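You operate a simulated robot arm through the tools that you are given. There is no shell and no other tool. Be economical: measure what you need, move in short steps, check, and stop when the job is done.

The job below is to be done with a simulated robot arm. You get a single attempt, and the scene is never put back.

Task
Put two of the gauge blocks from the top of the parts bench in the small carton. Turn the left elevator speed knob to 4. Push the upper drawer shut. Open the lower drawer. Do these in any order.

Only the result counts: the job must be done as asked and must still hold three seconds after the hand-in. Knocking over, shifting, dropping, spilling or breaking anything else fails it.

Robot
A 6-joint arm with a two-finger gripper on a trunk, on a base that drives. Base frame: it is fixed to the floor where the robot stands at the start and does not move with it; the origin is under the middle of the robot, x ahead of it, y to its left, z up; the surface under the hand at the start is at about z = 0.86. Readings come in m, degrees, newtons and seconds.
With the tool pointing down near the work surface it reaches from about 0.28 to 0.72 m from the robot's upright axis, wherever it stands. Its first joint turns from -166.0 to 166.0 degrees. Places, roughly: gauge block [0.5, 0, 0.75]; left elevator speed knob [-0.8, -1, 0.7]; lower drawer [0.5, -1.2, 0.5]; small carton [0.5, -1.75, 0.75]; upper drawer [0.4, -1.2, 0.7]. Payload 1.57 kg.
Tool frame: the origin (TCP) lies between the finger pads and is the grasp point; the fingertips stand 0.021 m ahead of it; z points along the fingers, y is the line along which they close. The gripper opens to 0.07 m. The gripper's body begins 0.05 m behind the TCP.
Orientation is that of the tool frame in the base frame, as a unit quaternion [x, y, z, w]. With the fingers straight down and closing along the base's y, the tool's x points along the base's -x, its y along +y and its z along -z.

Tools
- The arm moves only by the tool send_rows. Its argument "motion" is a list of rows, each a list of 7 numbers: the shift along the tool's x, y, z in m, then the turn, a rotation vector about the tool's x, y, z in degrees, then the finger opening in m, from 0 to 0.07. In form: [[x, y, z, rx, ry, rz, gripper], ...]. A call has 1 to 10 rows; each row shifts and turns the commanded pose from where the row before left it, along the tool's axes as they then stand. Rows are played at 5 a second. More than 0.05 m and 8.6 degrees between two rows, or a gripper value outside its range, and nothing of the call is played. Where a pose cannot be reached the arm comes as near as it can. A force on the tool above 40 N (or 10 N above the force at the start of the call, whichever is more), or a blocked arm, ends the call early, and 0.2 s more pass. The fingers move at their own pace and stop on an object; they squeeze with about 21 N. The grip force told is the motor's: it shows also when the fingers shut on nothing. Time passes only in rows, and 0.2 s behind the last, so rows that do not move let the fingers close. It gives the time, the measured TCP pose, the force on the tool (base axes), the opening and the grip force at its end, in the units of the frame above (readings bear some noise), with the torque about the TCP (base axes, N m) and any sound that the robot's microphone picked up.
- Cameras (640 x 400 px; columns grow to the right, rows downward): "scene" is now at [0.0273, 0.1626, 1.4917]; the picture's right is [0.08, -1.00, 0.00], its down [-0.65, -0.05, -0.76] and it looks along [0.75, 0.06, -0.65] (base axes); focal length 254 px, centre (320, 200). "wrist" rides on the gripper at [0.079, 0.004, -0.081] in the tool frame; the picture's right is [-0.05, 1.00, 0.00], its down [-0.67, -0.04, -0.75] and it looks along [-0.74, -0.04, 0.67] (tool axes); focal length 256 px, centre (320, 200). There is no depth. A picture from a camera that has moved, and an enlarged one, comes with that camera's place and axes in the base frame and with its lens.
- camera(camera): a new picture of that camera. No time passes.
- drive_base(legs): drives the robot by 1 to 6 legs, each [ahead, left, turn to the left] in m, m and degrees, along the robot's own axes; the way and the turn of a leg run together, so that a leg with both is an arc; at most 1.5 m and 180 degrees a leg. The arm and the cameras ride along, it lands a little off, and it stops where it bumps. It gives what a move gives.
- aim_head(pan, tilt): turns the head with the scene camera to pan (to the left, within 155 degrees either way) and tilt (down, from -29 to 69), counted from straight ahead of the robot. It gives what a move gives.
- zoom(camera, box): a new picture of the part [left, top, right, bottom] of that camera's present view, enlarged. No time passes.
- job_done(): hands the job in; it is judged then, once.

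Work in short steps. Places have to be worked out from the pictures, the camera data and where the tool is seen: move nearer, look again, correct. Check each grasp and each placing, and mend what went wrong. You have 165 turns and 108 pictures in all, those below and enlarged ones among them. Open the gripper and draw the arm clear of the work before you hand the job in, unless the task says otherwise; then end with one line.

The tools are called after "Emit:" by a JSON object that holds its "op" and its "data". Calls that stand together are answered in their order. send_rows: Moves the arm, as the interface text tells. Its arguments: {"type":"object","properties":{"motion":{"type":"array","items":{"type":"array","items":{"type":"number"}}}},"required":["motion"]} The other tools are called the same way: drive_base (legs) drives the base; aim_head (pan, tilt) turns the head that bears the scene camera; camera (camera) takes a picture; zoom (camera, box) takes an enlarged picture of a part of a camera's view; job_done () hands the job in.

At the start:

```text
time_s: 0.0
tcp_pos: [0.4317, 0.1998, 1.1659]
tcp_rot: [0.0, 1.0, -0.002, -0.001]
ft_force: [0.2, 0.4, -0.2]
moment: [0.01, -0.03, 0.01]
gripper_width: 0.0701
finger_force: 0.0
robot x, y, heading: [0.0021, -0.0025, -0.1]
head pan, tilt: [4.4, 40.8]
```

scene: 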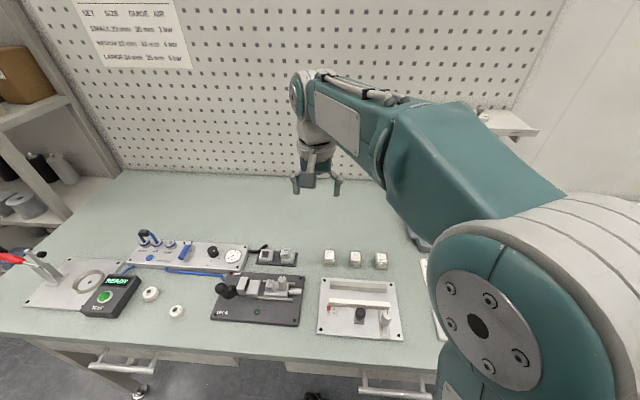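
wrist: 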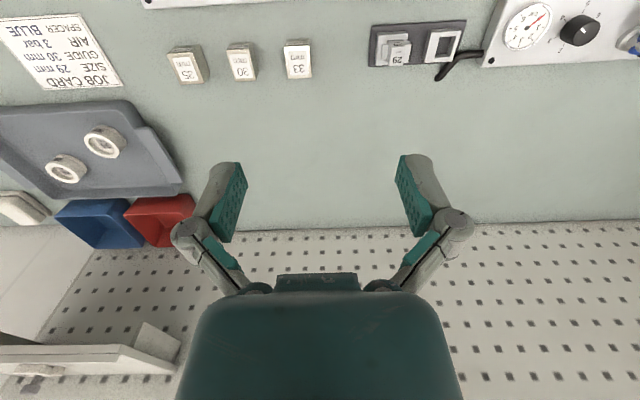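

The three small blocks near the front of the bench look like the gauge blocks. I'll zoom in on them, then look around toward the drawers and carton.

Emit:
{"op": "zoom", "data": {"camera": "wrist", "box": [120, 0, 480, 225]}}

Emit:
{"op": "aim_head", "data": {"pan": -70, "tilt": 35}}

Emit:
{"op": "camera", "data": {"camera": "scene"}}

Emit:
{"op": "aim_head", "data": {"pan": -130, "tilt": 25}}

Emit:
{"op": "camera", "data": {"camera": "scene"}}

```text
1.78 times, centred on (300, 112) of wrist
camera zoom: at [0.3524, 0.2037, 1.2444], right [0.05, 1.0, 0.0], down [0.67, -0.03, 0.74], along [0.74, -0.04, -0.67], focal length 455 px, centre (356, 356)
```

zoom: 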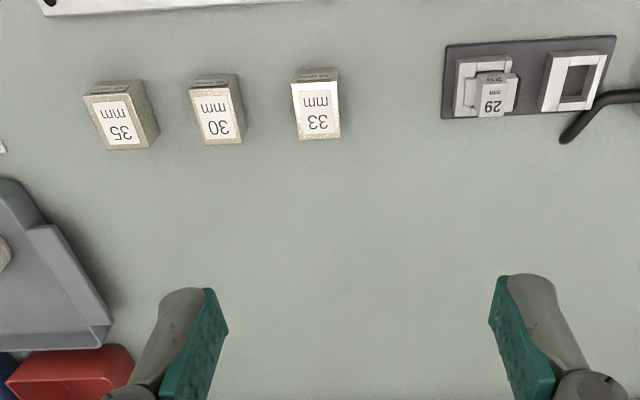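

```text
time_s: 1.5
tcp_pos: [0.4321, 0.1999, 1.1663]
tcp_rot: [0.0, 1.0, 0.0, -0.001]
ft_force: [0.0, 0.2, -0.7]
moment: [0.0, -0.02, 0.0]
gripper_width: 0.0702
finger_force: 0.1
robot x, y, heading: [0.0024, 0.0003, 0.0]
head pan, tilt: [-70.0, 35.0]
```

```text
104 pictures are left
camera scene: at [-0.0268, 0.0734, 1.5006], right [-0.94, -0.34, 0.0], down [-0.2, 0.54, -0.82], along [0.28, -0.77, -0.57], focal length 254 px, centre (320, 200)
```

scene: 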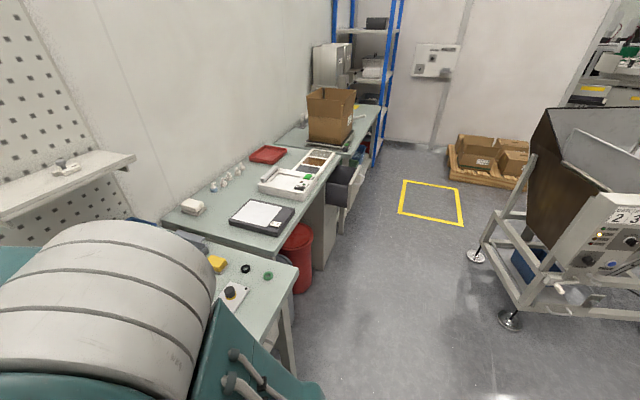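

```text
time_s: 2.8
tcp_pos: [0.431, 0.1994, 1.165]
tcp_rot: [0.0, 1.0, 0.0, -0.001]
ft_force: [-0.2, 0.0, -0.9]
moment: [-0.01, -0.02, 0.0]
gripper_width: 0.07
finger_force: 0.0
robot x, y, heading: [-0.0007, 0.0016, 0.1]
head pan, tilt: [-130.0, 25.0]
```

```text
103 pictures are left
camera scene: at [-0.1161, 0.0856, 1.5164], right [-0.77, 0.64, 0.0], down [0.27, 0.32, -0.91], along [-0.58, -0.7, -0.42], focal length 254 px, centre (320, 200)
```

scene: 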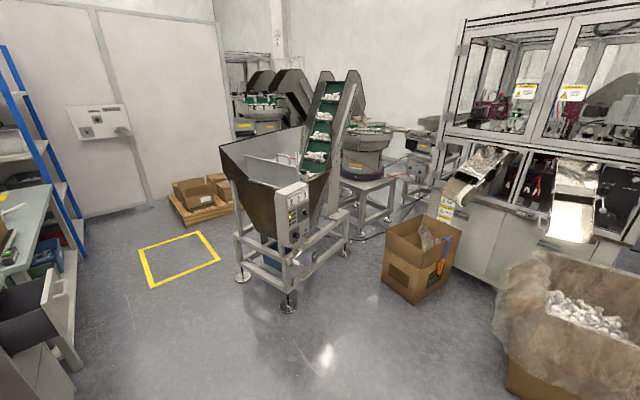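

Block 33 appears around (0.473, 0.167), with 30 and 35 at y≈0.09 and 0.02. I'll move above block 33 and look again.

Emit:
{"op": "send_rows", "data": {"motion": [[-0.011, -0.008, 0.04, 0, 0, 0, 0.07], [-0.011, -0.008, 0.04, 0, 0, 0, 0.07], [-0.01, -0.008, 0.04, 0, 0, 0, 0.07], [-0.01, -0.008, 0.04, 0, 0, 0, 0.07], [0, 0, 0.04, 0, 0, 0, 0.07], [0, 0, 0.0, 0, 0, 0, 0.07]]}}

Emit:
{"op": "camera", "data": {"camera": "wrist"}}

Emit:
{"op": "aim_head", "data": {"pan": 0, "tilt": 55}}

Emit:
{"op": "camera", "data": {"camera": "scene"}}

```text
time_s: 4.2
tcp_pos: [0.4733, 0.1664, 0.9638]
tcp_rot: [0.0, 1.0, -0.001, -0.001]
ft_force: [-0.1, 0.3, 0.1]
moment: [0.05, 0.02, -0.03]
gripper_width: 0.0698
finger_force: 0.1
robot x, y, heading: [-0.0001, -0.0004, -0.0]
head pan, tilt: [-130.0, 25.0]
```

```text
102 pictures are left
camera wrist: at [0.3942, 0.1708, 1.0433], right [0.05, 1.0, 0.0], down [0.67, -0.04, 0.74], along [0.74, -0.04, -0.67], focal length 256 px, centre (320, 200)
```

wrist: 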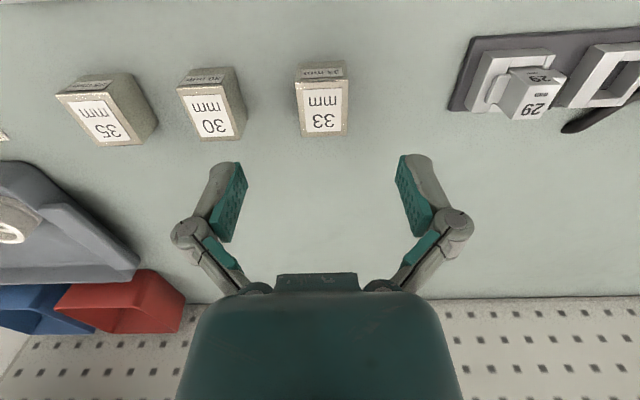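

```text
time_s: 6.3
tcp_pos: [0.4738, 0.1672, 0.9635]
tcp_rot: [0.0, 1.0, 0.0, -0.001]
ft_force: [0.9, 0.3, -0.2]
moment: [0.05, 0.0, -0.01]
gripper_width: 0.0699
finger_force: 0.0
robot x, y, heading: [0.0016, -0.0036, 0.0]
head pan, tilt: [0.0, 55.0]
```

```text
101 pictures are left
camera scene: at [0.0155, 0.1561, 1.4722], right [0.0, -1.0, 0.0], down [-0.82, 0.0, -0.57], along [0.57, 0.0, -0.82], focal length 254 px, centre (320, 200)
```

scene: 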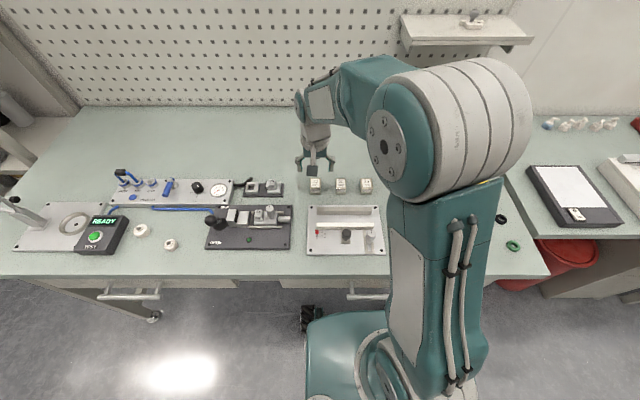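

Triangulating, the top of block 33 is at about (0.471, 0.168, 0.90). I'll descend, close, and lift slightly.

Emit:
{"op": "send_rows", "data": {"motion": [[0.003, 0.001, 0.035, 0, 0, 0, 0.07], [0, 0, 0.02, 0, 0, 0, 0.07], [0, 0, 0.018, 0, 0, 0, 0.07], [0, 0, 0, 0, 0, 0, 0.02], [0, 0, 0, 0, 0, 0, 0.02], [0, 0, 0, 0, 0, 0, 0.02], [0, 0, -0.03, 0, 0, 0, 0.02], [0, 0, -0.05, 0, 0, 0, 0.02]]}}

Emit:
{"op": "camera", "data": {"camera": "wrist"}}

```text
time_s: 8.1
tcp_pos: [0.4708, 0.1669, 0.9707]
tcp_rot: [0.0, 1.0, -0.001, -0.001]
ft_force: [0.0, -1.0, -3.8]
moment: [0.04, 0.01, 0.0]
gripper_width: 0.0327
finger_force: 20.5
robot x, y, heading: [-0.0009, 0.0019, 0.2]
head pan, tilt: [0.0, 55.0]
```

```text
100 pictures are left
camera wrist: at [0.3916, 0.1702, 1.0503], right [0.05, 1.0, 0.0], down [0.67, -0.04, 0.74], along [0.74, -0.04, -0.67], focal length 256 px, centre (320, 200)
```

wrist: 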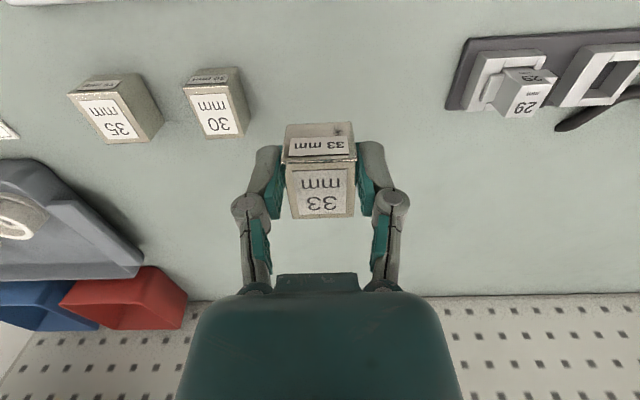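

Block 33 is held (width 0.0327). I'll raise it and draw the arm in, then back off the bench a bit and look right.

Emit:
{"op": "send_rows", "data": {"motion": [[0.02, 0, -0.04, 0, 0, 0, 0.02], [0.03, 0, -0.04, 0, 0, 0, 0.02], [0.03, 0, -0.04, 0, 0, 0, 0.02], [0.03, 0, -0.04, 0, 0, 0, 0.02], [0, 0, 0, 0, 0, 0, 0.02]]}}

Emit:
{"op": "drive_base", "data": {"legs": [[-0.3, 0, 0], [0, -0.7, 0]]}}

Emit:
{"op": "aim_head", "data": {"pan": -45, "tilt": 40}}

Emit:
{"op": "camera", "data": {"camera": "scene"}}

Emit:
{"op": "aim_head", "data": {"pan": -130, "tilt": 35}}

Emit:
{"op": "camera", "data": {"camera": "scene"}}

```text
time_s: 9.3
tcp_pos: [0.36, 0.1679, 1.1336]
tcp_rot: [0.001, 1.0, -0.001, 0.0]
ft_force: [-0.9, -0.1, -3.3]
moment: [-0.01, 0.01, -0.04]
gripper_width: 0.0328
finger_force: 20.9
robot x, y, heading: [0.0005, 0.0003, 0.0]
head pan, tilt: [0.0, 55.0]
```

```text
time_s: 14.8
tcp_pos: [0.0594, -0.5258, 1.1328]
tcp_rot: [-0.002, 1.0, -0.001, -0.001]
ft_force: [0.1, 0.0, -3.3]
moment: [0.01, 0.02, -0.02]
gripper_width: 0.0326
finger_force: 20.9
robot x, y, heading: [-0.3042, -0.6908, 0.3]
head pan, tilt: [0.0, 55.0]
```

```text
time_s: 15.9
tcp_pos: [0.0595, -0.5272, 1.1339]
tcp_rot: [-0.001, 1.0, 0.0, -0.001]
ft_force: [0.1, 0.6, -3.7]
moment: [-0.01, 0.04, 0.02]
gripper_width: 0.033
finger_force: 20.7
robot x, y, heading: [-0.3005, -0.6953, 0.3]
head pan, tilt: [-45.0, 40.0]
```

```text
99 pictures are left
camera scene: at [-0.2985, -0.6001, 1.4929], right [-0.7, -0.71, 0.0], down [-0.46, 0.45, -0.77], along [0.54, -0.54, -0.64], focal length 254 px, centre (320, 200)
```

scene: 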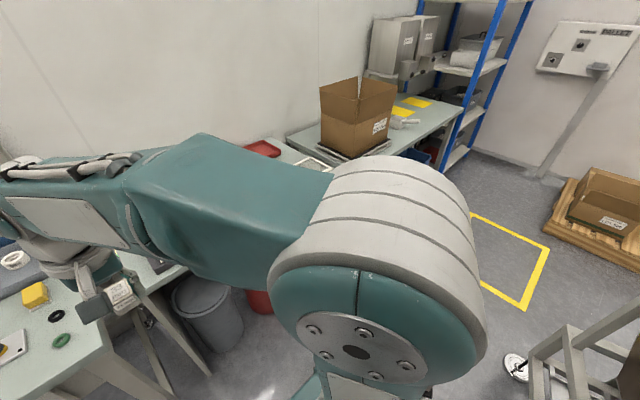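

```text
time_s: 17.5
tcp_pos: [0.0593, -0.5264, 1.1331]
tcp_rot: [-0.001, 1.0, 0.0, 0.0]
ft_force: [0.0, 0.8, -3.0]
moment: [0.01, 0.04, -0.01]
gripper_width: 0.0328
finger_force: 21.4
robot x, y, heading: [-0.3013, -0.6978, 0.2]
head pan, tilt: [-130.0, 35.0]
```

```text
98 pictures are left
camera scene: at [-0.4153, -0.608, 1.5006], right [-0.77, 0.64, 0.0], down [0.37, 0.44, -0.82], along [-0.52, -0.63, -0.57], focal length 254 px, centre (320, 200)
```

scene: 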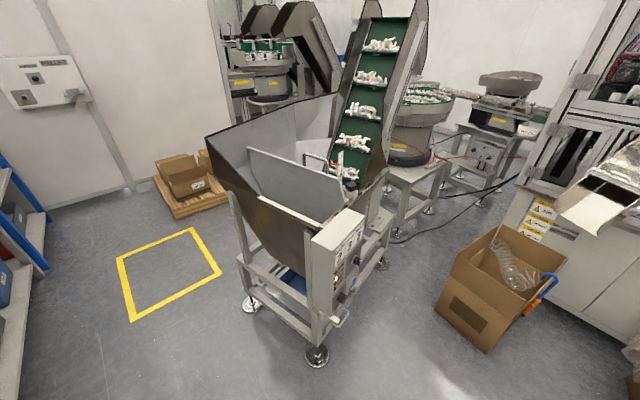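

The elevator hopper's feet sit around x≈-0.7…-0.8, so the aisle between it and the benches is about 0.8 m wide. I'll move further right along x≈-0.2 and look at the drawers and carton.

Emit:
{"op": "drive_base", "data": {"legs": [[0.08, 0, 0], [0, -0.5, 0]]}}

Emit:
{"op": "aim_head", "data": {"pan": 0, "tilt": 50}}

Emit:
{"op": "camera", "data": {"camera": "scene"}}

Emit:
{"op": "camera", "data": {"camera": "wrist"}}

Emit:
{"op": "aim_head", "data": {"pan": -60, "tilt": 40}}

Emit:
{"op": "camera", "data": {"camera": "scene"}}

```text
time_s: 21.1
tcp_pos: [0.1409, -1.0242, 1.1344]
tcp_rot: [-0.003, 1.0, -0.001, 0.0]
ft_force: [-0.8, -0.2, -3.3]
moment: [-0.02, 0.0, 0.04]
gripper_width: 0.0325
finger_force: 20.8
robot x, y, heading: [-0.2198, -1.197, 0.1]
head pan, tilt: [-130.0, 35.0]
```

```text
time_s: 23.2
tcp_pos: [0.1407, -1.0263, 1.1343]
tcp_rot: [-0.003, 1.0, 0.0, -0.001]
ft_force: [-1.0, 0.6, -3.0]
moment: [0.01, 0.01, 0.01]
gripper_width: 0.0333
finger_force: 20.8
robot x, y, heading: [-0.2176, -1.1955, 0.2]
head pan, tilt: [0.0, 50.0]
```

```text
97 pictures are left
camera scene: at [-0.2005, -1.0401, 1.4787], right [0.0, -1.0, 0.0], down [-0.77, 0.0, -0.64], along [0.64, 0.0, -0.77], focal length 254 px, centre (320, 200)
```

scene: 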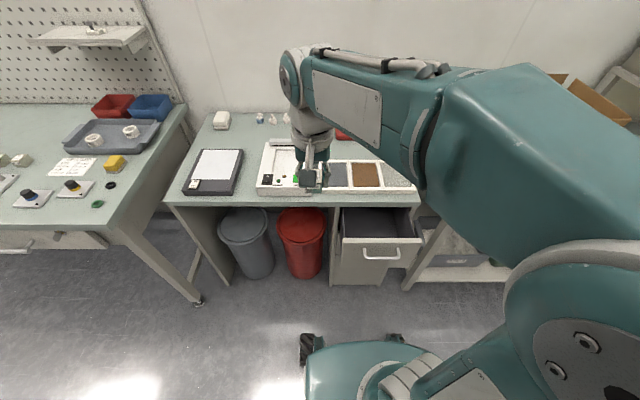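

```text
96 pictures are left
camera wrist: at [0.0617, -1.0237, 1.2127], right [0.05, 1.0, 0.0], down [0.67, -0.03, 0.74], along [0.74, -0.04, -0.67], focal length 256 px, centre (320, 200)
```

wrist: 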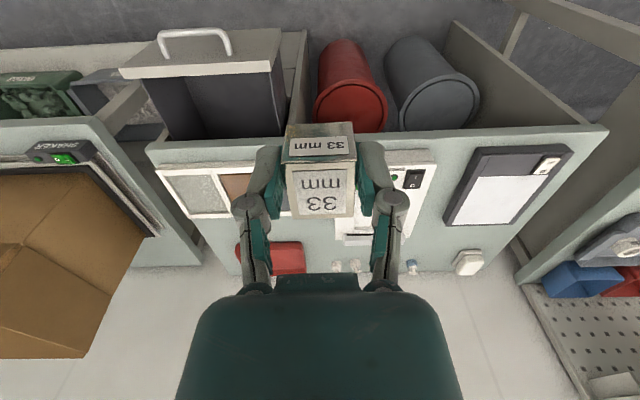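

```text
time_s: 24.5
tcp_pos: [0.1411, -1.0265, 1.1329]
tcp_rot: [-0.003, 1.0, 0.0, 0.0]
ft_force: [-0.6, 0.2, -3.2]
moment: [-0.02, 0.02, -0.02]
gripper_width: 0.0327
finger_force: 21.0
robot x, y, heading: [-0.2186, -1.1968, 0.1]
head pan, tilt: [-60.0, 40.0]
```

```text
95 pictures are left
camera scene: at [-0.2347, -1.1138, 1.493], right [-0.86, -0.5, 0.0], down [-0.32, 0.55, -0.77], along [0.39, -0.66, -0.64], focal length 254 px, centre (320, 200)
```

scene: 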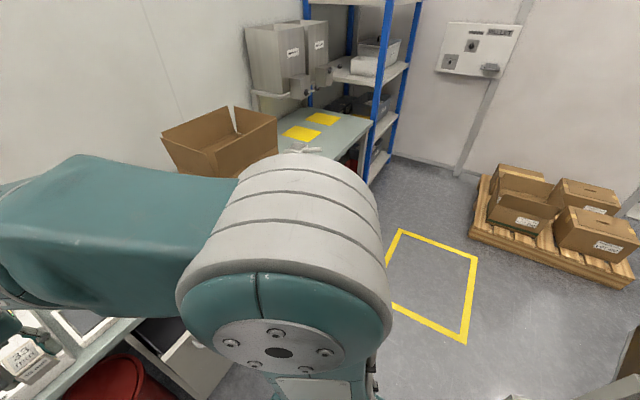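

The upper drawer is open at about (0.25, -1.27) and the carton is on a scale near (0.6, -1.7). I'll move right to face the carton and look.

Emit:
{"op": "drive_base", "data": {"legs": [[0, -0.6, 0]]}}

Emit:
{"op": "aim_head", "data": {"pan": 0, "tilt": 45}}

Emit:
{"op": "camera", "data": {"camera": "scene"}}

Emit:
{"op": "camera", "data": {"camera": "wrist"}}

```text
time_s: 27.9
tcp_pos: [0.1439, -1.6231, 1.132]
tcp_rot: [-0.003, 1.0, -0.001, 0.001]
ft_force: [0.7, -0.8, -3.2]
moment: [-0.02, 0.03, -0.01]
gripper_width: 0.0329
finger_force: 21.2
robot x, y, heading: [-0.2177, -1.7911, 0.1]
head pan, tilt: [-60.0, 40.0]
```

```text
time_s: 29.2
tcp_pos: [0.143, -1.6278, 1.1337]
tcp_rot: [-0.003, 1.0, 0.001, 0.001]
ft_force: [0.1, 0.5, -2.4]
moment: [0.03, 0.04, 0.0]
gripper_width: 0.0327
finger_force: 21.1
robot x, y, heading: [-0.2181, -1.7947, 0.3]
head pan, tilt: [0.0, 45.0]
```

```text
94 pictures are left
camera scene: at [-0.1938, -1.6403, 1.4856], right [0.0, -1.0, 0.0], down [-0.71, 0.0, -0.71], along [0.71, 0.0, -0.71], focal length 254 px, centre (320, 200)
```

scene: 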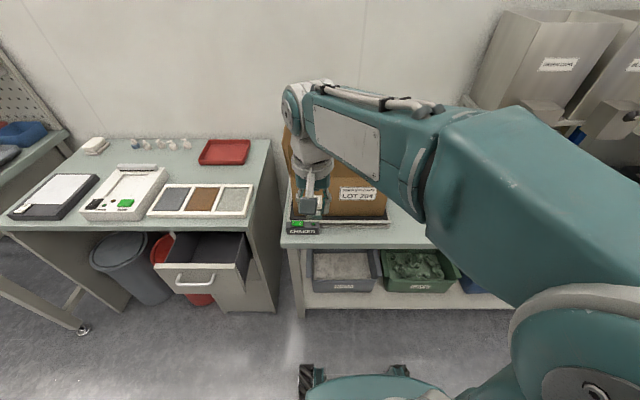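

```text
93 pictures are left
camera wrist: at [0.0641, -1.6247, 1.2129], right [0.05, 1.0, 0.0], down [0.67, -0.03, 0.74], along [0.74, -0.04, -0.67], focal length 256 px, centre (320, 200)
```

wrist: 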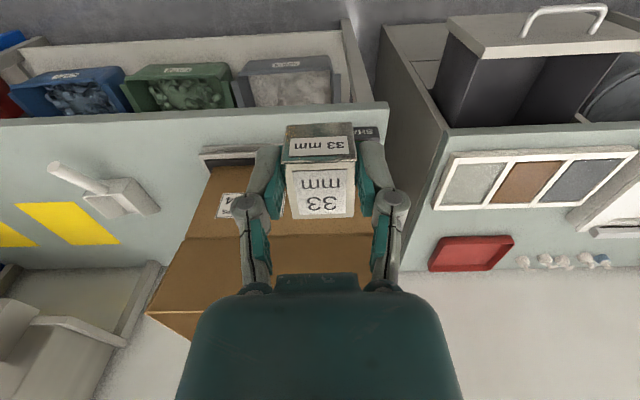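

The carton sits on a scale at roughly y≈-1.7, with its flaps opened up. I'll raise the arm to see inside it from above.

Emit:
{"op": "send_rows", "data": {"motion": [[0, 0, -0.05, 0, 0, 0, 0.02], [0, 0, -0.05, 0, 0, 0, 0.02], [0, 0, -0.05, 0, 0, 0, 0.02], [-0.03, 0, -0.04, 0, 0, 0, 0.02], [-0.04, 0, -0.03, 0, 0, 0, 0.02], [-0.04, 0, -0.02, 0, 0, 0, 0.02], [-0.04, 0, 0, 0, 0, 0, 0.02], [0, 0, 0, 0, 0, 0, 0.02]]}}

Emit:
{"op": "camera", "data": {"camera": "wrist"}}

Emit:
{"op": "camera", "data": {"camera": "scene"}}

```text
time_s: 31.0
tcp_pos: [0.269, -1.6352, 1.3192]
tcp_rot: [-0.003, 1.0, 0.001, 0.001]
ft_force: [-0.1, 0.7, -3.7]
moment: [0.03, 0.05, 0.0]
gripper_width: 0.0329
finger_force: 20.8
out of reach, approached as far as the arm can: row 5, 6, 7
robot x, y, heading: [-0.2158, -1.793, 0.3]
head pan, tilt: [0.0, 45.0]
```

```text
92 pictures are left
camera wrist: at [0.1895, -1.6333, 1.3989], right [0.05, 1.0, 0.0], down [0.67, -0.03, 0.75], along [0.74, -0.03, -0.67], focal length 256 px, centre (320, 200)
```

wrist: 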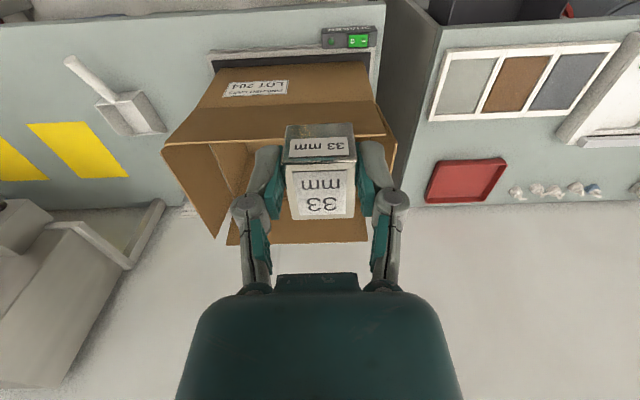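

```text
91 pictures are left
camera scene: at [-0.1928, -1.64, 1.4856], right [0.0, -1.0, 0.0], down [-0.71, 0.0, -0.71], along [0.71, 0.0, -0.71], focal length 254 px, centre (320, 200)
```

scene: 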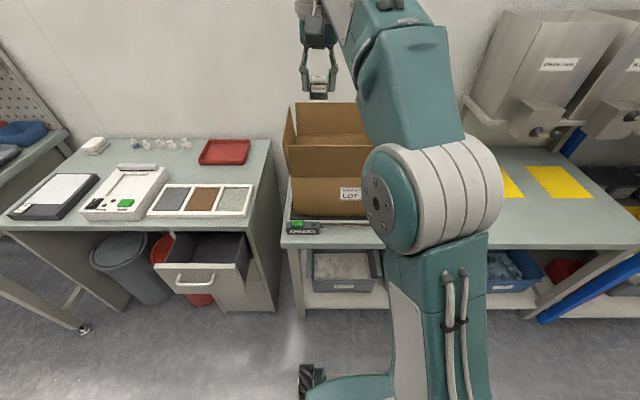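

From two views the carton spans about x 0.41–0.60 and y -1.53…-1.85, with flaps standing to z≈1.11. I'll drive so the held block is over its centre, still above the flaps.

Emit:
{"op": "drive_base", "data": {"legs": [[0.235, -0.055, 0]]}}

Emit:
{"op": "camera", "data": {"camera": "wrist"}}

Emit:
{"op": "aim_head", "data": {"pan": -5, "tilt": 45}}

Emit:
{"op": "camera", "data": {"camera": "scene"}}

```text
time_s: 32.8
tcp_pos: [0.5038, -1.6889, 1.3191]
tcp_rot: [-0.003, 1.0, 0.001, 0.0]
ft_force: [0.0, 0.3, -3.6]
moment: [-0.01, 0.03, -0.01]
gripper_width: 0.0326
finger_force: 21.0
robot x, y, heading: [0.0177, -1.8524, -0.1]
head pan, tilt: [0.0, 45.0]
```

```text
90 pictures are left
camera wrist: at [0.4246, -1.6859, 1.3987], right [0.05, 1.0, 0.0], down [0.67, -0.03, 0.75], along [0.74, -0.04, -0.67], focal length 256 px, centre (320, 200)
```

wrist: 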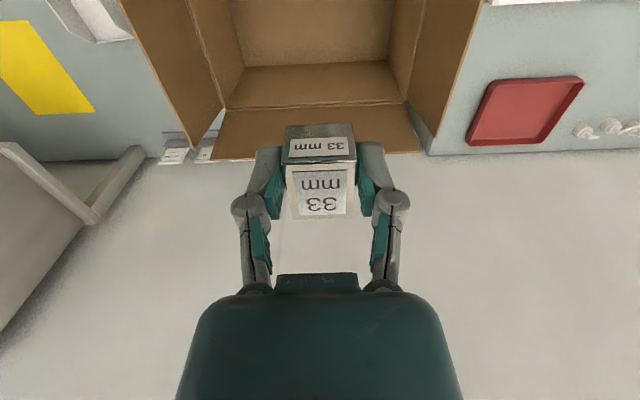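

```text
time_s: 33.4
tcp_pos: [0.5039, -1.6917, 1.3193]
tcp_rot: [-0.002, 1.0, 0.0, 0.001]
ft_force: [-0.7, 0.0, -2.9]
moment: [-0.02, 0.03, 0.0]
gripper_width: 0.0327
finger_force: 20.9
robot x, y, heading: [0.0169, -1.8502, 0.2]
head pan, tilt: [-5.0, 45.0]
```

```text
89 pictures are left
camera scene: at [0.042, -1.701, 1.4856], right [-0.08, -1.0, 0.0], down [-0.71, 0.06, -0.71], along [0.7, -0.06, -0.71], focal length 254 px, centre (320, 200)
```

scene: 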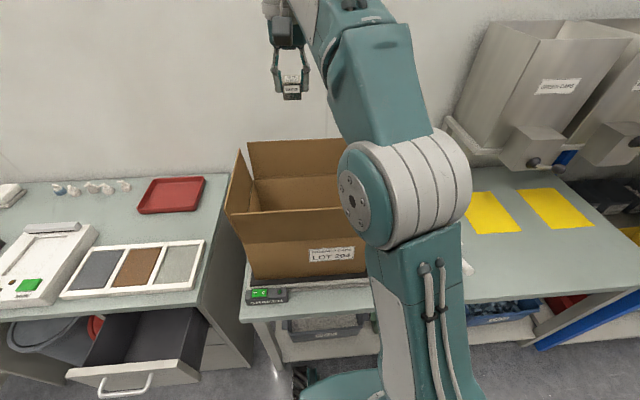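

Back wall is near x≈0.645, so interior centre is about (0.53, -1.71). I'll put the first block right of centre, descending in steps and checking clearance.

Emit:
{"op": "send_rows", "data": {"motion": [[-0.0, -0.035, 0.03, 0, 0, 0, 0.02], [-0.0, -0.03, 0.03, 0, 0, 0, 0.02], [0, 0, 0.03, 0, 0, 0, 0.02], [0, 0, 0.03, 0, 0, 0, 0.02], [0, 0, 0, 0, 0, 0, 0.02]]}}

Emit:
{"op": "camera", "data": {"camera": "scene"}}

Emit:
{"op": "camera", "data": {"camera": "wrist"}}

```text
time_s: 34.6
tcp_pos: [0.5068, -1.7567, 1.1998]
tcp_rot: [-0.002, 1.0, 0.001, 0.001]
ft_force: [-0.7, -0.2, -3.6]
moment: [-0.05, 0.0, 0.02]
gripper_width: 0.0329
finger_force: 20.7
robot x, y, heading: [0.0177, -1.848, 0.1]
head pan, tilt: [-5.0, 45.0]
```

```text
88 pictures are left
camera scene: at [0.0419, -1.7017, 1.4856], right [-0.08, -1.0, 0.0], down [-0.71, 0.06, -0.71], along [0.7, -0.06, -0.71], focal length 254 px, centre (320, 200)
```

scene: 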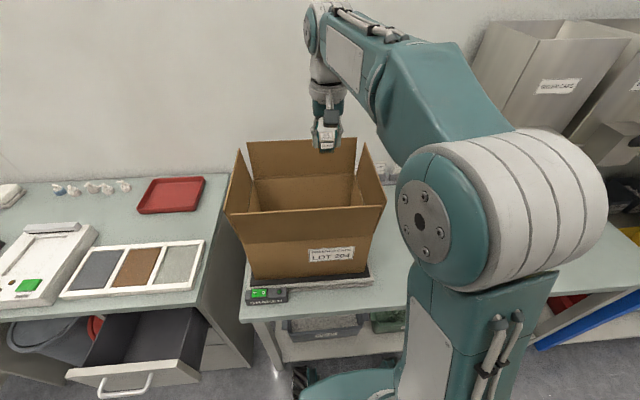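

```text
87 pictures are left
camera wrist: at [0.4262, -1.753, 1.2789], right [0.05, 1.0, 0.0], down [0.66, -0.03, 0.75], along [0.75, -0.03, -0.67], focal length 256 px, centre (320, 200)
```

wrist: 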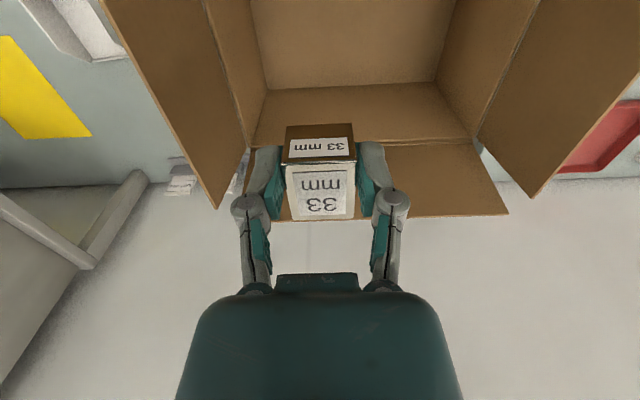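

Clear so far. I'll lower to z≈1.04 while shifting slightly forward and left, then check forearm clearance over the flaps.

Emit:
{"op": "send_rows", "data": {"motion": [[-0.012, 0.01, 0.04, 0, 0, 0, 0.02], [-0.012, 0.01, 0.04, 0, 0, 0, 0.02], [-0.01, 0.01, 0.04, 0, 0, 0, 0.02], [0, 0, 0.04, 0, 0, 0, 0.02], [0, 0, 0, 0, 0, 0, 0.02]]}}

Emit:
{"op": "camera", "data": {"camera": "scene"}}

Emit:
{"op": "camera", "data": {"camera": "wrist"}}

```text
time_s: 35.8
tcp_pos: [0.5379, -1.7245, 1.0396]
tcp_rot: [-0.002, 1.0, 0.001, 0.002]
ft_force: [-0.2, 0.5, -3.2]
moment: [-0.03, 0.07, 0.01]
gripper_width: 0.033
finger_force: 20.4
robot x, y, heading: [0.0208, -1.8514, 0.0]
head pan, tilt: [-5.0, 45.0]
```

```text
86 pictures are left
camera scene: at [0.0422, -1.7015, 1.4856], right [-0.08, -1.0, 0.0], down [-0.71, 0.06, -0.71], along [0.7, -0.06, -0.71], focal length 254 px, centre (320, 200)
```

scene: 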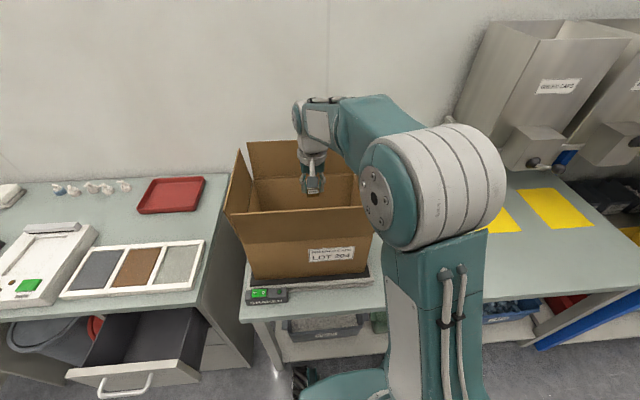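

```text
85 pictures are left
camera wrist: at [0.4585, -1.7223, 1.119], right [0.05, 1.0, 0.0], down [0.67, -0.03, 0.75], along [0.74, -0.04, -0.67], focal length 256 px, centre (320, 200)
```

wrist: 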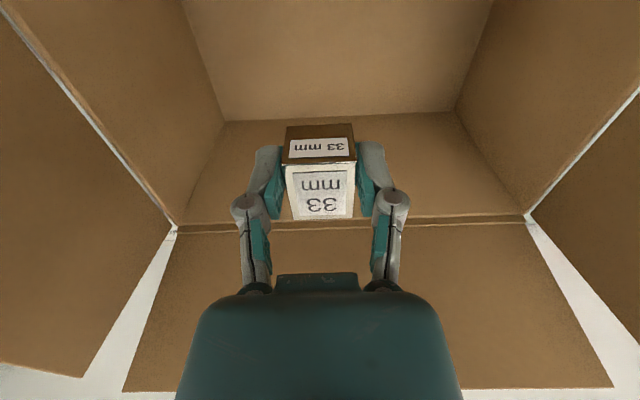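

The carton floor is at z≈0.78. I'll lower another 5 cm and zoom in on the forearm/flap gap.

Emit:
{"op": "send_rows", "data": {"motion": [[0, 0, 0.025, 0, 0, 0, 0.02], [0, 0, 0.025, 0, 0, 0, 0.02], [0, 0, 0, 0, 0, 0, 0.02]]}}

Emit:
{"op": "zoom", "data": {"camera": "scene", "box": [200, 70, 520, 300]}}

```text
time_s: 36.6
tcp_pos: [0.5383, -1.7245, 0.9908]
tcp_rot: [-0.002, 1.0, 0.0, 0.001]
ft_force: [-0.5, 0.5, -2.7]
moment: [0.01, 0.02, -0.01]
gripper_width: 0.0329
finger_force: 21.3
robot x, y, heading: [0.0156, -1.8509, 0.1]
head pan, tilt: [-5.0, 45.0]
```

```text
1.74 times, centred on (360, 185) of scene
camera zoom: at [0.0422, -1.7016, 1.4856], right [-0.08, -1.0, 0.0], down [-0.71, 0.06, -0.71], along [0.7, -0.06, -0.71], focal length 442 px, centre (250, 226)
```

zoom: 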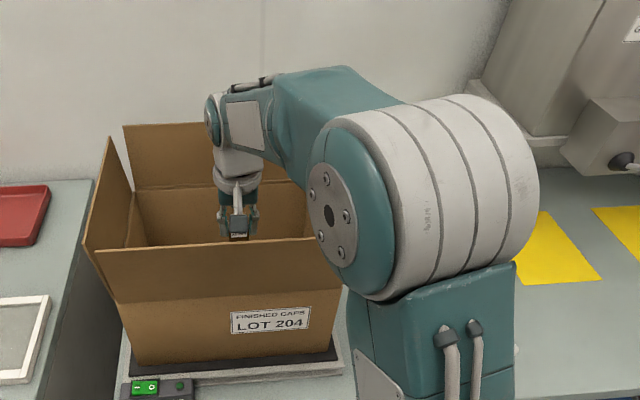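

At the flap's location (x≈0.39) the arm's lowest silhouette works out to z≈1.19, versus the flap at 1.10, so there is about 9 cm of room. I'll lower 6.5 cm more.

Emit:
{"op": "send_rows", "data": {"motion": [[0, 0, 0.025, 0, 0, 0, 0.02], [0, 0, 0.02, 0, 0, 0, 0.02], [0, 0, 0.02, 0, 0, 0, 0.02], [0, 0, 0, 0, 0, 0, 0.02]]}}

Emit:
{"op": "zoom", "data": {"camera": "scene", "box": [200, 70, 520, 300]}}

Emit:
{"op": "camera", "data": {"camera": "wrist"}}

```text
time_s: 37.6
tcp_pos: [0.5392, -1.7249, 0.9253]
tcp_rot: [-0.001, 1.0, 0.001, 0.0]
ft_force: [0.9, 0.7, -2.2]
moment: [0.01, 0.06, 0.0]
gripper_width: 0.033
finger_force: 20.8
robot x, y, heading: [0.0169, -1.8501, 0.2]
head pan, tilt: [-5.0, 45.0]
```

```text
1.74 times, centred on (360, 185) of scene
camera zoom: at [0.0423, -1.7015, 1.4856], right [-0.08, -1.0, 0.0], down [-0.71, 0.06, -0.71], along [0.7, -0.06, -0.71], focal length 442 px, centre (250, 226)
```

zoom: 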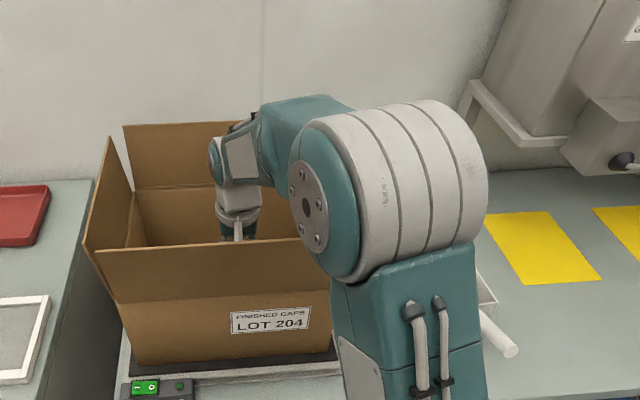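

```text
82 pictures are left
camera wrist: at [0.4588, -1.7218, 1.0042], right [0.05, 1.0, 0.0], down [0.67, -0.03, 0.75], along [0.75, -0.03, -0.67], focal length 256 px, centre (320, 200)
```

wrist: 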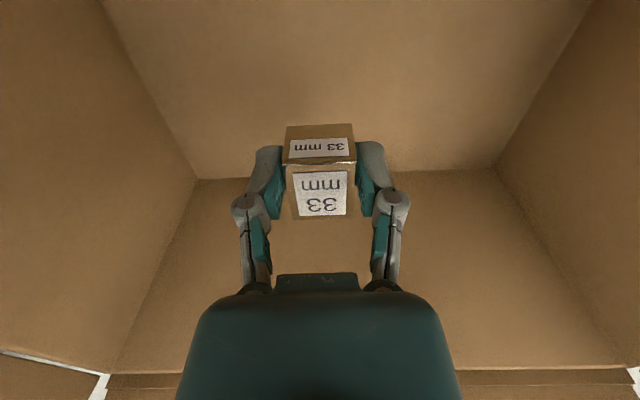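

Still clear; I'll lower 5 cm more so the drop is only a few cm, then release.

Emit:
{"op": "send_rows", "data": {"motion": [[0, 0, 0.025, 0, 0, 0, 0.02], [0, 0, 0.025, 0, 0, 0, 0.02], [0, 0, 0, 0, 0, 0, 0.02]]}}

Emit:
{"op": "zoom", "data": {"camera": "scene", "box": [200, 70, 520, 300]}}

```text
time_s: 38.4
tcp_pos: [0.5387, -1.7251, 0.8753]
tcp_rot: [-0.002, 1.0, 0.001, 0.002]
ft_force: [-1.1, -0.8, -3.2]
moment: [0.0, 0.01, 0.0]
gripper_width: 0.0327
finger_force: 20.8
robot x, y, heading: [0.0192, -1.8543, 0.1]
head pan, tilt: [-5.0, 45.0]
```

```text
1.74 times, centred on (360, 185) of scene
camera zoom: at [0.0424, -1.7015, 1.4856], right [-0.08, -1.0, 0.0], down [-0.71, 0.06, -0.71], along [0.7, -0.06, -0.71], focal length 442 px, centre (250, 226)
```

zoom: 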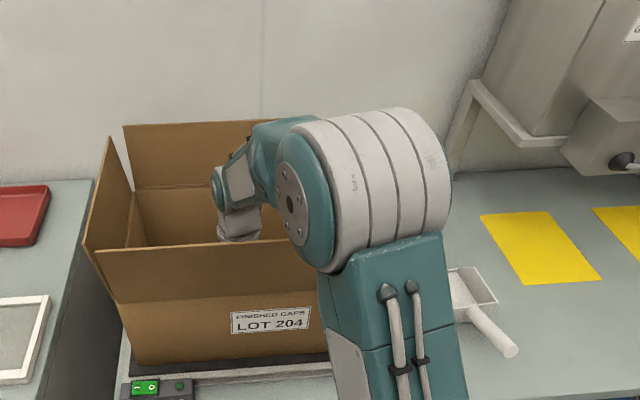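

Forces are quiet. The elbow drum is getting close to the front flap, so I release here (about a 6 cm drop) and rise straight up.

Emit:
{"op": "send_rows", "data": {"motion": [[0, 0, 0, 0, 0, 0, 0.06], [0, 0, 0, 0, 0, 0, 0.06], [0, 0, -0.04, 0, 0, 0, 0.06], [0, 0, -0.05, 0, 0, 0, 0.06], [0, 0, -0.05, 0, 0, 0, 0.06], [0, 0, -0.05, 0, 0, 0, 0.06], [0, 0, -0.05, 0, 0, 0, 0.06], [0, 0, -0.05, 0, 0, 0, 0.06], [0.02, 0, -0.05, 0, 0, 0, 0.06], [0, 0, 0, 0, 0, 0, 0.06]]}}

Emit:
{"op": "camera", "data": {"camera": "scene"}}

Emit:
{"op": "camera", "data": {"camera": "wrist"}}

```text
refused: row 9 steps farther than a row can; nothing moved
```

```text
80 pictures are left
camera scene: at [0.0424, -1.7015, 1.4856], right [-0.08, -1.0, 0.0], down [-0.71, 0.06, -0.71], along [0.7, -0.06, -0.71], focal length 254 px, centre (320, 200)
```

scene: 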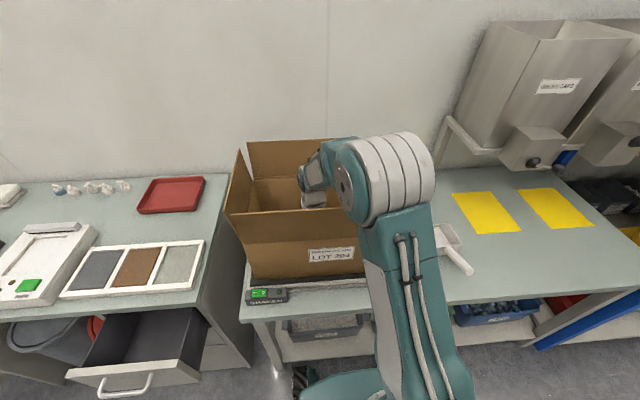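

```text
79 pictures are left
camera wrist: at [0.4592, -1.7223, 0.9538], right [0.05, 1.0, 0.0], down [0.67, -0.03, 0.75], along [0.75, -0.04, -0.67], focal length 256 px, centre (320, 200)
```

wrist: 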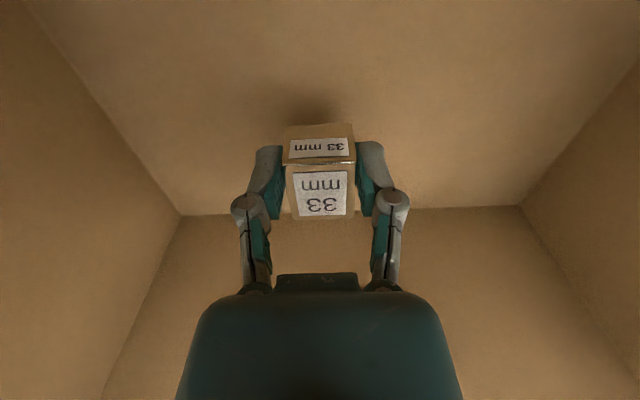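

One row was too long, so nothing moved. I'll send it again with a corrected last step.

Emit:
{"op": "send_rows", "data": {"motion": [[0, 0, 0, 0, 0, 0, 0.06], [0, 0, 0, 0, 0, 0, 0.06], [0, 0, -0.04, 0, 0, 0, 0.06], [0, 0, -0.05, 0, 0, 0, 0.06], [0, 0, -0.05, 0, 0, 0, 0.06], [0, 0, -0.05, 0, 0, 0, 0.06], [0, 0, -0.05, 0, 0, 0, 0.06], [0, 0, -0.05, 0, 0, 0, 0.06], [0, 0, -0.05, 0, 0, 0, 0.06], [0, 0, 0, 0, 0, 0, 0.06]]}}

Emit:
{"op": "camera", "data": {"camera": "wrist"}}

```text
time_s: 40.6
tcp_pos: [0.5379, -1.7263, 1.2136]
tcp_rot: [-0.002, 1.0, 0.0, 0.001]
ft_force: [-0.2, -0.8, 0.3]
moment: [-0.01, -0.02, -0.02]
gripper_width: 0.0599
finger_force: 0.2
robot x, y, heading: [0.0206, -1.8517, 0.0]
head pan, tilt: [-5.0, 45.0]
```

```text
78 pictures are left
camera wrist: at [0.4587, -1.7232, 1.2943], right [0.05, 1.0, 0.0], down [0.67, -0.03, 0.75], along [0.74, -0.04, -0.67], focal length 256 px, centre (320, 200)
```

wrist: 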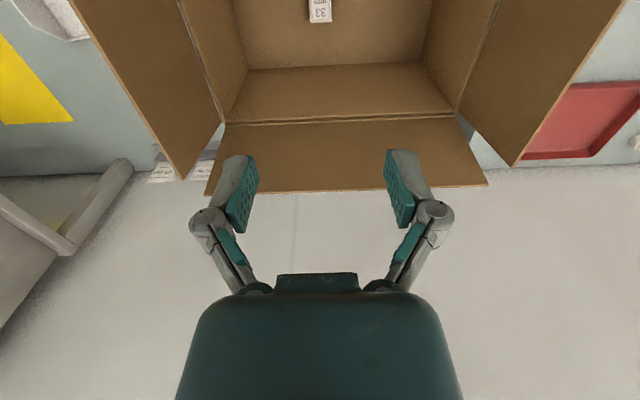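

Block 33 is standing in the carton. I'll back out and look at the drawers.

Emit:
{"op": "drive_base", "data": {"legs": [[-0.35, 0, 0], [0, 0.4, 0]]}}

Emit:
{"op": "aim_head", "data": {"pan": 0, "tilt": 52}}

Emit:
{"op": "camera", "data": {"camera": "scene"}}

Emit:
{"op": "camera", "data": {"camera": "wrist"}}

```text
time_s: 45.0
tcp_pos: [0.1873, -1.3312, 1.2159]
tcp_rot: [-0.002, 1.0, 0.003, 0.0]
ft_force: [0.0, 0.6, 0.5]
moment: [-0.02, 0.03, 0.02]
gripper_width: 0.06
finger_force: 0.0
robot x, y, heading: [-0.3339, -1.4493, 0.2]
head pan, tilt: [-5.0, 45.0]
```

```text
time_s: 45.7
tcp_pos: [0.1851, -1.3289, 1.215]
tcp_rot: [-0.002, 1.0, 0.001, 0.001]
ft_force: [-0.6, 0.6, -0.4]
moment: [-0.02, 0.0, 0.04]
gripper_width: 0.0602
finger_force: 0.0
robot x, y, heading: [-0.335, -1.4496, -0.1]
head pan, tilt: [0.0, 52.0]
```

```text
77 pictures are left
camera scene: at [-0.3166, -1.2982, 1.4763], right [0.0, -1.0, 0.0], down [-0.79, 0.0, -0.61], along [0.61, 0.0, -0.79], focal length 254 px, centre (320, 200)
```

scene: 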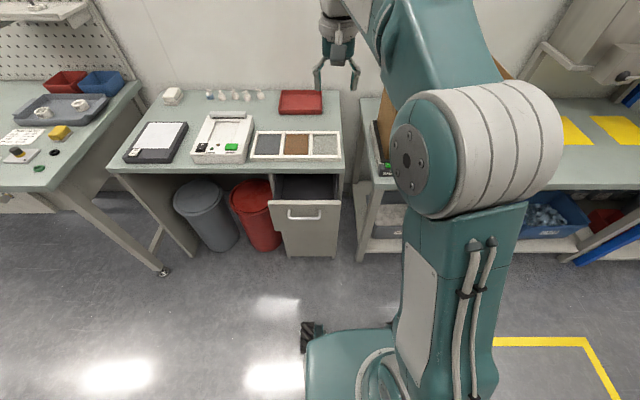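

```text
76 pictures are left
camera wrist: at [0.1058, -1.3264, 1.2944], right [0.05, 1.0, 0.0], down [0.66, -0.04, 0.75], along [0.75, -0.03, -0.67], focal length 256 px, centre (320, 200)
```

wrist: 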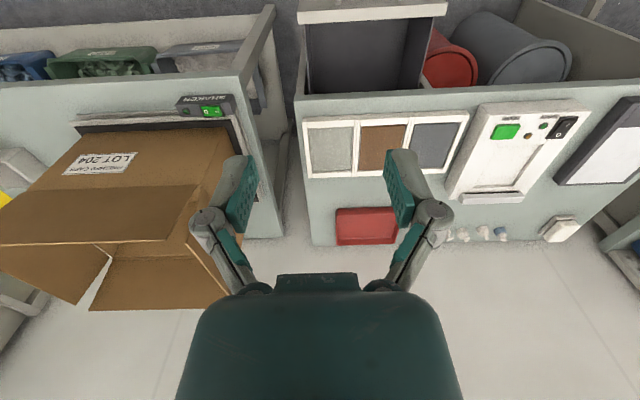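

I'll zoom in on the drawer stack.

Emit:
{"op": "zoom", "data": {"camera": "scene", "box": [230, 150, 390, 270]}}

```text
3.33 times, centred on (310, 210) of scene
camera zoom: at [-0.3166, -1.2982, 1.4763], right [0.0, -1.0, 0.0], down [-0.79, 0.0, -0.61], along [0.61, 0.0, -0.79], focal length 847 px, centre (353, 167)
```

zoom: 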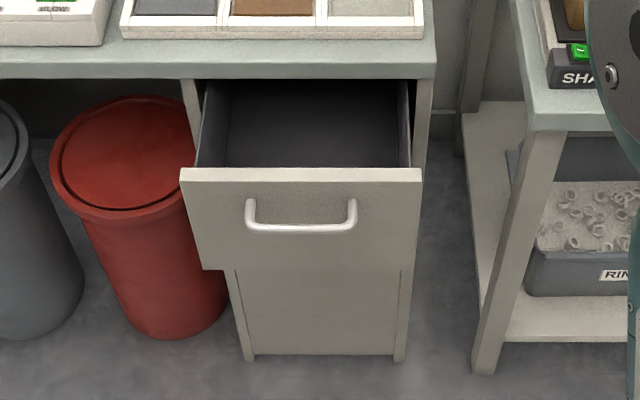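

Upper drawer's front centre is at y≈-1.235. For pushing and handle work I want the tool horizontal with fingers closing vertically, so I roll 90° first.

Emit:
{"op": "send_rows", "data": {"motion": [[0, 0, 0, 0, 0, 8.5, 0.0], [0, 0, 0, 0, 0, 8.5, 0.0], [0, 0, 0, 0, 0, 8.5, 0.0], [0, 0, 0, 0, 0, 8.5, 0.0], [0, 0, 0, 0, 0, 8.5, 0.0], [0, 0, 0, 0, 0, 8.5, 0.0], [0, 0, 0, 0, 0, 8.5, 0.0], [0, 0, 0, 0, 0, 8.5, 0.0], [0, 0, 0, 0, 0, 8.5, 0.0], [0, 0, 0, 0, 0, 8.5, 0.0]]}}

Emit:
{"op": "send_rows", "data": {"motion": [[0, 0, 0, 0, 0, 5, 0.0], [0, 0, 0, -8.5, 0, 0, 0.0], [0, 0, 0, -8.5, 0, 0, 0.0], [0, 0, 0, -8.5, 0, 0, 0.0], [0, 0, 0, -8.5, 0, 0, 0.0], [0, 0, 0, -8.5, 0, 0, 0.0], [0, 0, 0, -8.5, 0, 0, 0.0], [0, 0, 0, -8.5, 0, 0, 0.0], [0, 0, 0, -8.5, 0, 0, 0.0], [0, 0, 0, -8.5, 0, 0, 0.0]]}}

```text
time_s: 47.9
tcp_pos: [0.1848, -1.3259, 1.2143]
tcp_rot: [0.675, 0.738, 0.001, 0.0]
ft_force: [-1.1, 0.3, -0.7]
moment: [0.0, 0.01, -0.02]
gripper_width: 0.0
finger_force: 21.2
robot x, y, heading: [-0.3352, -1.453, -0.1]
head pan, tilt: [0.0, 52.0]
```

```text
time_s: 50.1
tcp_pos: [0.185, -1.3279, 1.2225]
tcp_rot: [0.585, 0.589, 0.395, 0.392]
ft_force: [-0.4, -0.5, 0.3]
moment: [0.02, -0.02, 0.01]
gripper_width: 0.0
finger_force: 21.0
out of reach, approached as far as the arm can: row 9, 10
robot x, y, heading: [-0.3371, -1.4522, 0.2]
head pan, tilt: [0.0, 52.0]
```

The pitch is about 68–76°. I'll back up 0.15 m so I don't hit the open drawer, then lower the hand to around z≈0.8.

Emit:
{"op": "drive_base", "data": {"legs": [[-0.15, 0.1, 0]]}}

Emit:
{"op": "send_rows", "data": {"motion": [[0, -0.0465, 0.0115, 0, 0, 0, 0.0], [0, -0.0465, 0.0115, 0, 0, 0, 0.0], [0, -0.0465, 0.0115, 0, 0, 0, 0.0], [0, -0.0465, 0.0115, 0, 0, 0, 0.0], [0, -0.0465, 0.0115, 0, 0, 0, 0.0], [0, -0.0465, 0.0115, 0, 0, 0, 0.0], [0, -0.0465, 0.0115, 0, 0, 0, 0.0], [0, -0.0465, 0.0115, 0, 0, 0, 0.0], [0, 0, 0, -8.5, 0, 0, 0], [0, 0, 0, 0, 0, 0, 0.0]]}}

Emit:
{"op": "camera", "data": {"camera": "wrist"}}

Emit:
{"op": "camera", "data": {"camera": "scene"}}

```text
time_s: 51.6
tcp_pos: [0.0741, -1.3023, 1.2319]
tcp_rot: [0.632, 0.526, 0.395, 0.41]
ft_force: [0.7, -3.4, -0.2]
moment: [0.08, 0.04, 0.19]
gripper_width: 0.0
finger_force: 20.9
robot x, y, heading: [-0.4255, -1.2847, -6.5]
head pan, tilt: [0.0, 52.0]
stopped in leg 1: the robot was blocked; the commanded pose is now the measured one
```

```text
time_s: 53.8
tcp_pos: [0.0464, -1.2772, 1.0257]
tcp_rot: [0.59, 0.509, 0.428, 0.459]
ft_force: [0.5, 0.2, 0.5]
moment: [0.0, 0.01, 0.02]
gripper_width: 0.0001
finger_force: 21.6
out of reach, approached as far as the arm can: row 1, 2, 3, 4, 5, 6, 7, 8, 9
robot x, y, heading: [-0.4332, -1.2784, -6.2]
head pan, tilt: [0.0, 52.0]
```

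```text
74 pictures are left
camera wrist: at [-0.0229, -1.1901, 1.0498], right [0.2, -0.12, 0.97], down [-0.81, -0.58, 0.1], along [0.55, -0.81, -0.21], focal length 256 px, centre (320, 200)
```

wrist: 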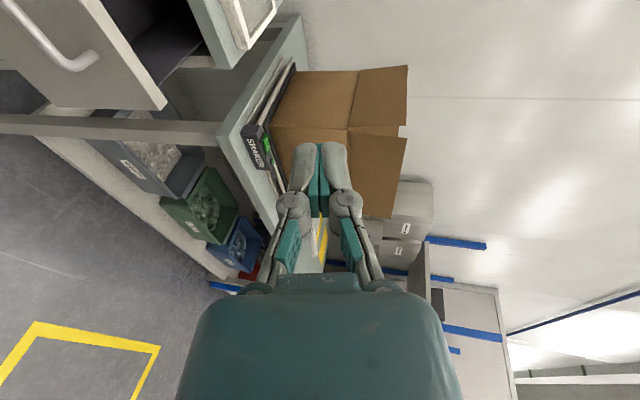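

```text
73 pictures are left
camera scene: at [-0.3951, -1.1042, 1.4746], right [-0.11, -0.99, 0.01], down [-0.78, 0.08, -0.61], along [0.61, -0.08, -0.79], focal length 254 px, centre (320, 200)
```

scene: 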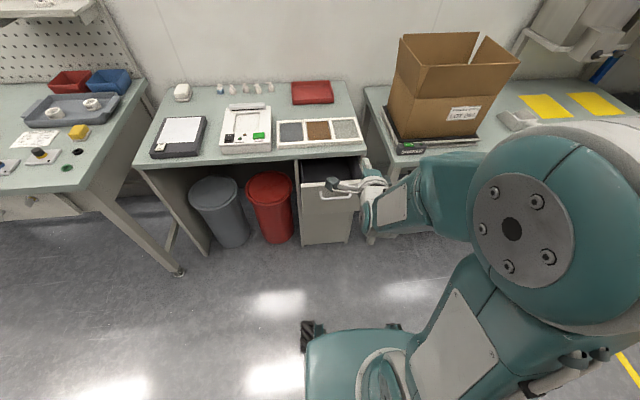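

The base touched something behind (probably the hopper frame) and got turned −6°. I'll look back to see what it was before moving away.

Emit:
{"op": "aim_head", "data": {"pan": -150, "tilt": 55}}

Emit:
{"op": "camera", "data": {"camera": "scene"}}

```text
time_s: 56.1
tcp_pos: [0.0461, -1.2769, 1.0276]
tcp_rot: [0.59, 0.509, 0.429, 0.458]
ft_force: [-0.3, -0.1, -0.6]
moment: [0.02, -0.02, -0.01]
gripper_width: 0.0
finger_force: 20.9
robot x, y, heading: [-0.4339, -1.2733, -6.4]
head pan, tilt: [-150.0, 55.0]
```

```text
72 pictures are left
camera scene: at [-0.5357, -1.1256, 1.4715], right [-0.4, 0.92, -0.01], down [0.75, 0.32, -0.58], along [-0.53, -0.24, -0.81], focal length 254 px, centre (320, 200)
```

scene: 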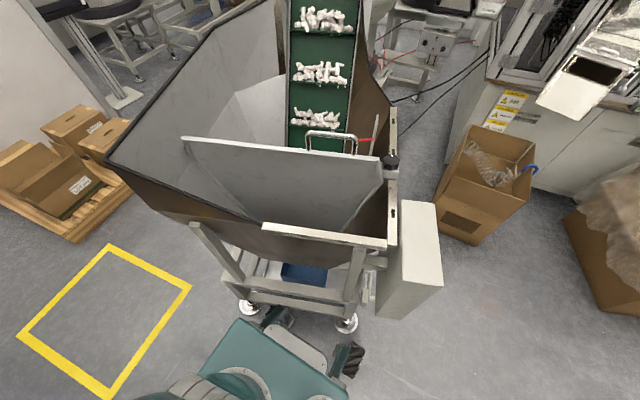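

The base touched the hopper's feet; comparing positions (≈(-0.82,-1.11), (-0.68,-1.63)) with before, the hopper hasn't moved. I'll drive forward and straighten out.

Emit:
{"op": "drive_base", "data": {"legs": [[0.12, 0, 0], [0, 0, 6.4]]}}

Emit:
{"op": "aim_head", "data": {"pan": -10, "tilt": 50}}

Emit:
{"op": "camera", "data": {"camera": "scene"}}

```text
time_s: 57.9
tcp_pos: [0.1634, -1.2444, 1.027]
tcp_rot: [0.561, 0.541, 0.455, 0.432]
ft_force: [0.3, -0.3, -0.5]
moment: [0.02, -0.02, 0.01]
gripper_width: 0.0
finger_force: 20.3
robot x, y, heading: [-0.3101, -1.2877, 0.3]
head pan, tilt: [-150.0, 55.0]
```

```text
time_s: 60.1
tcp_pos: [0.1637, -1.2422, 1.0257]
tcp_rot: [0.561, 0.54, 0.455, 0.433]
ft_force: [-0.2, 0.6, 0.2]
moment: [0.01, -0.03, -0.02]
gripper_width: 0.0
finger_force: 20.8
robot x, y, heading: [-0.3148, -1.2951, -0.1]
head pan, tilt: [-10.0, 50.0]
```

```text
71 pictures are left
camera scene: at [-0.2944, -1.1509, 1.4788], right [-0.17, -0.98, 0.0], down [-0.76, 0.13, -0.64], along [0.63, -0.11, -0.77], focal length 254 px, centre (320, 200)
```

scene: 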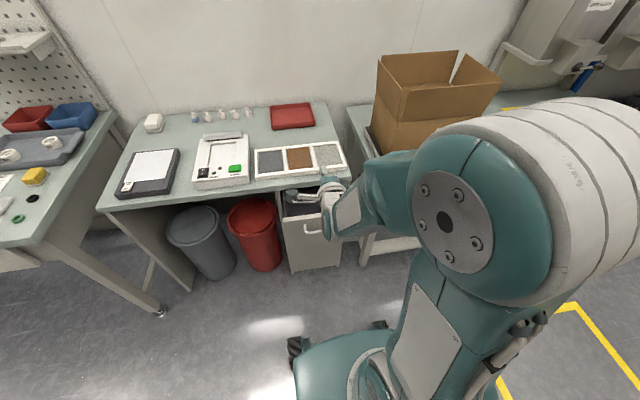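

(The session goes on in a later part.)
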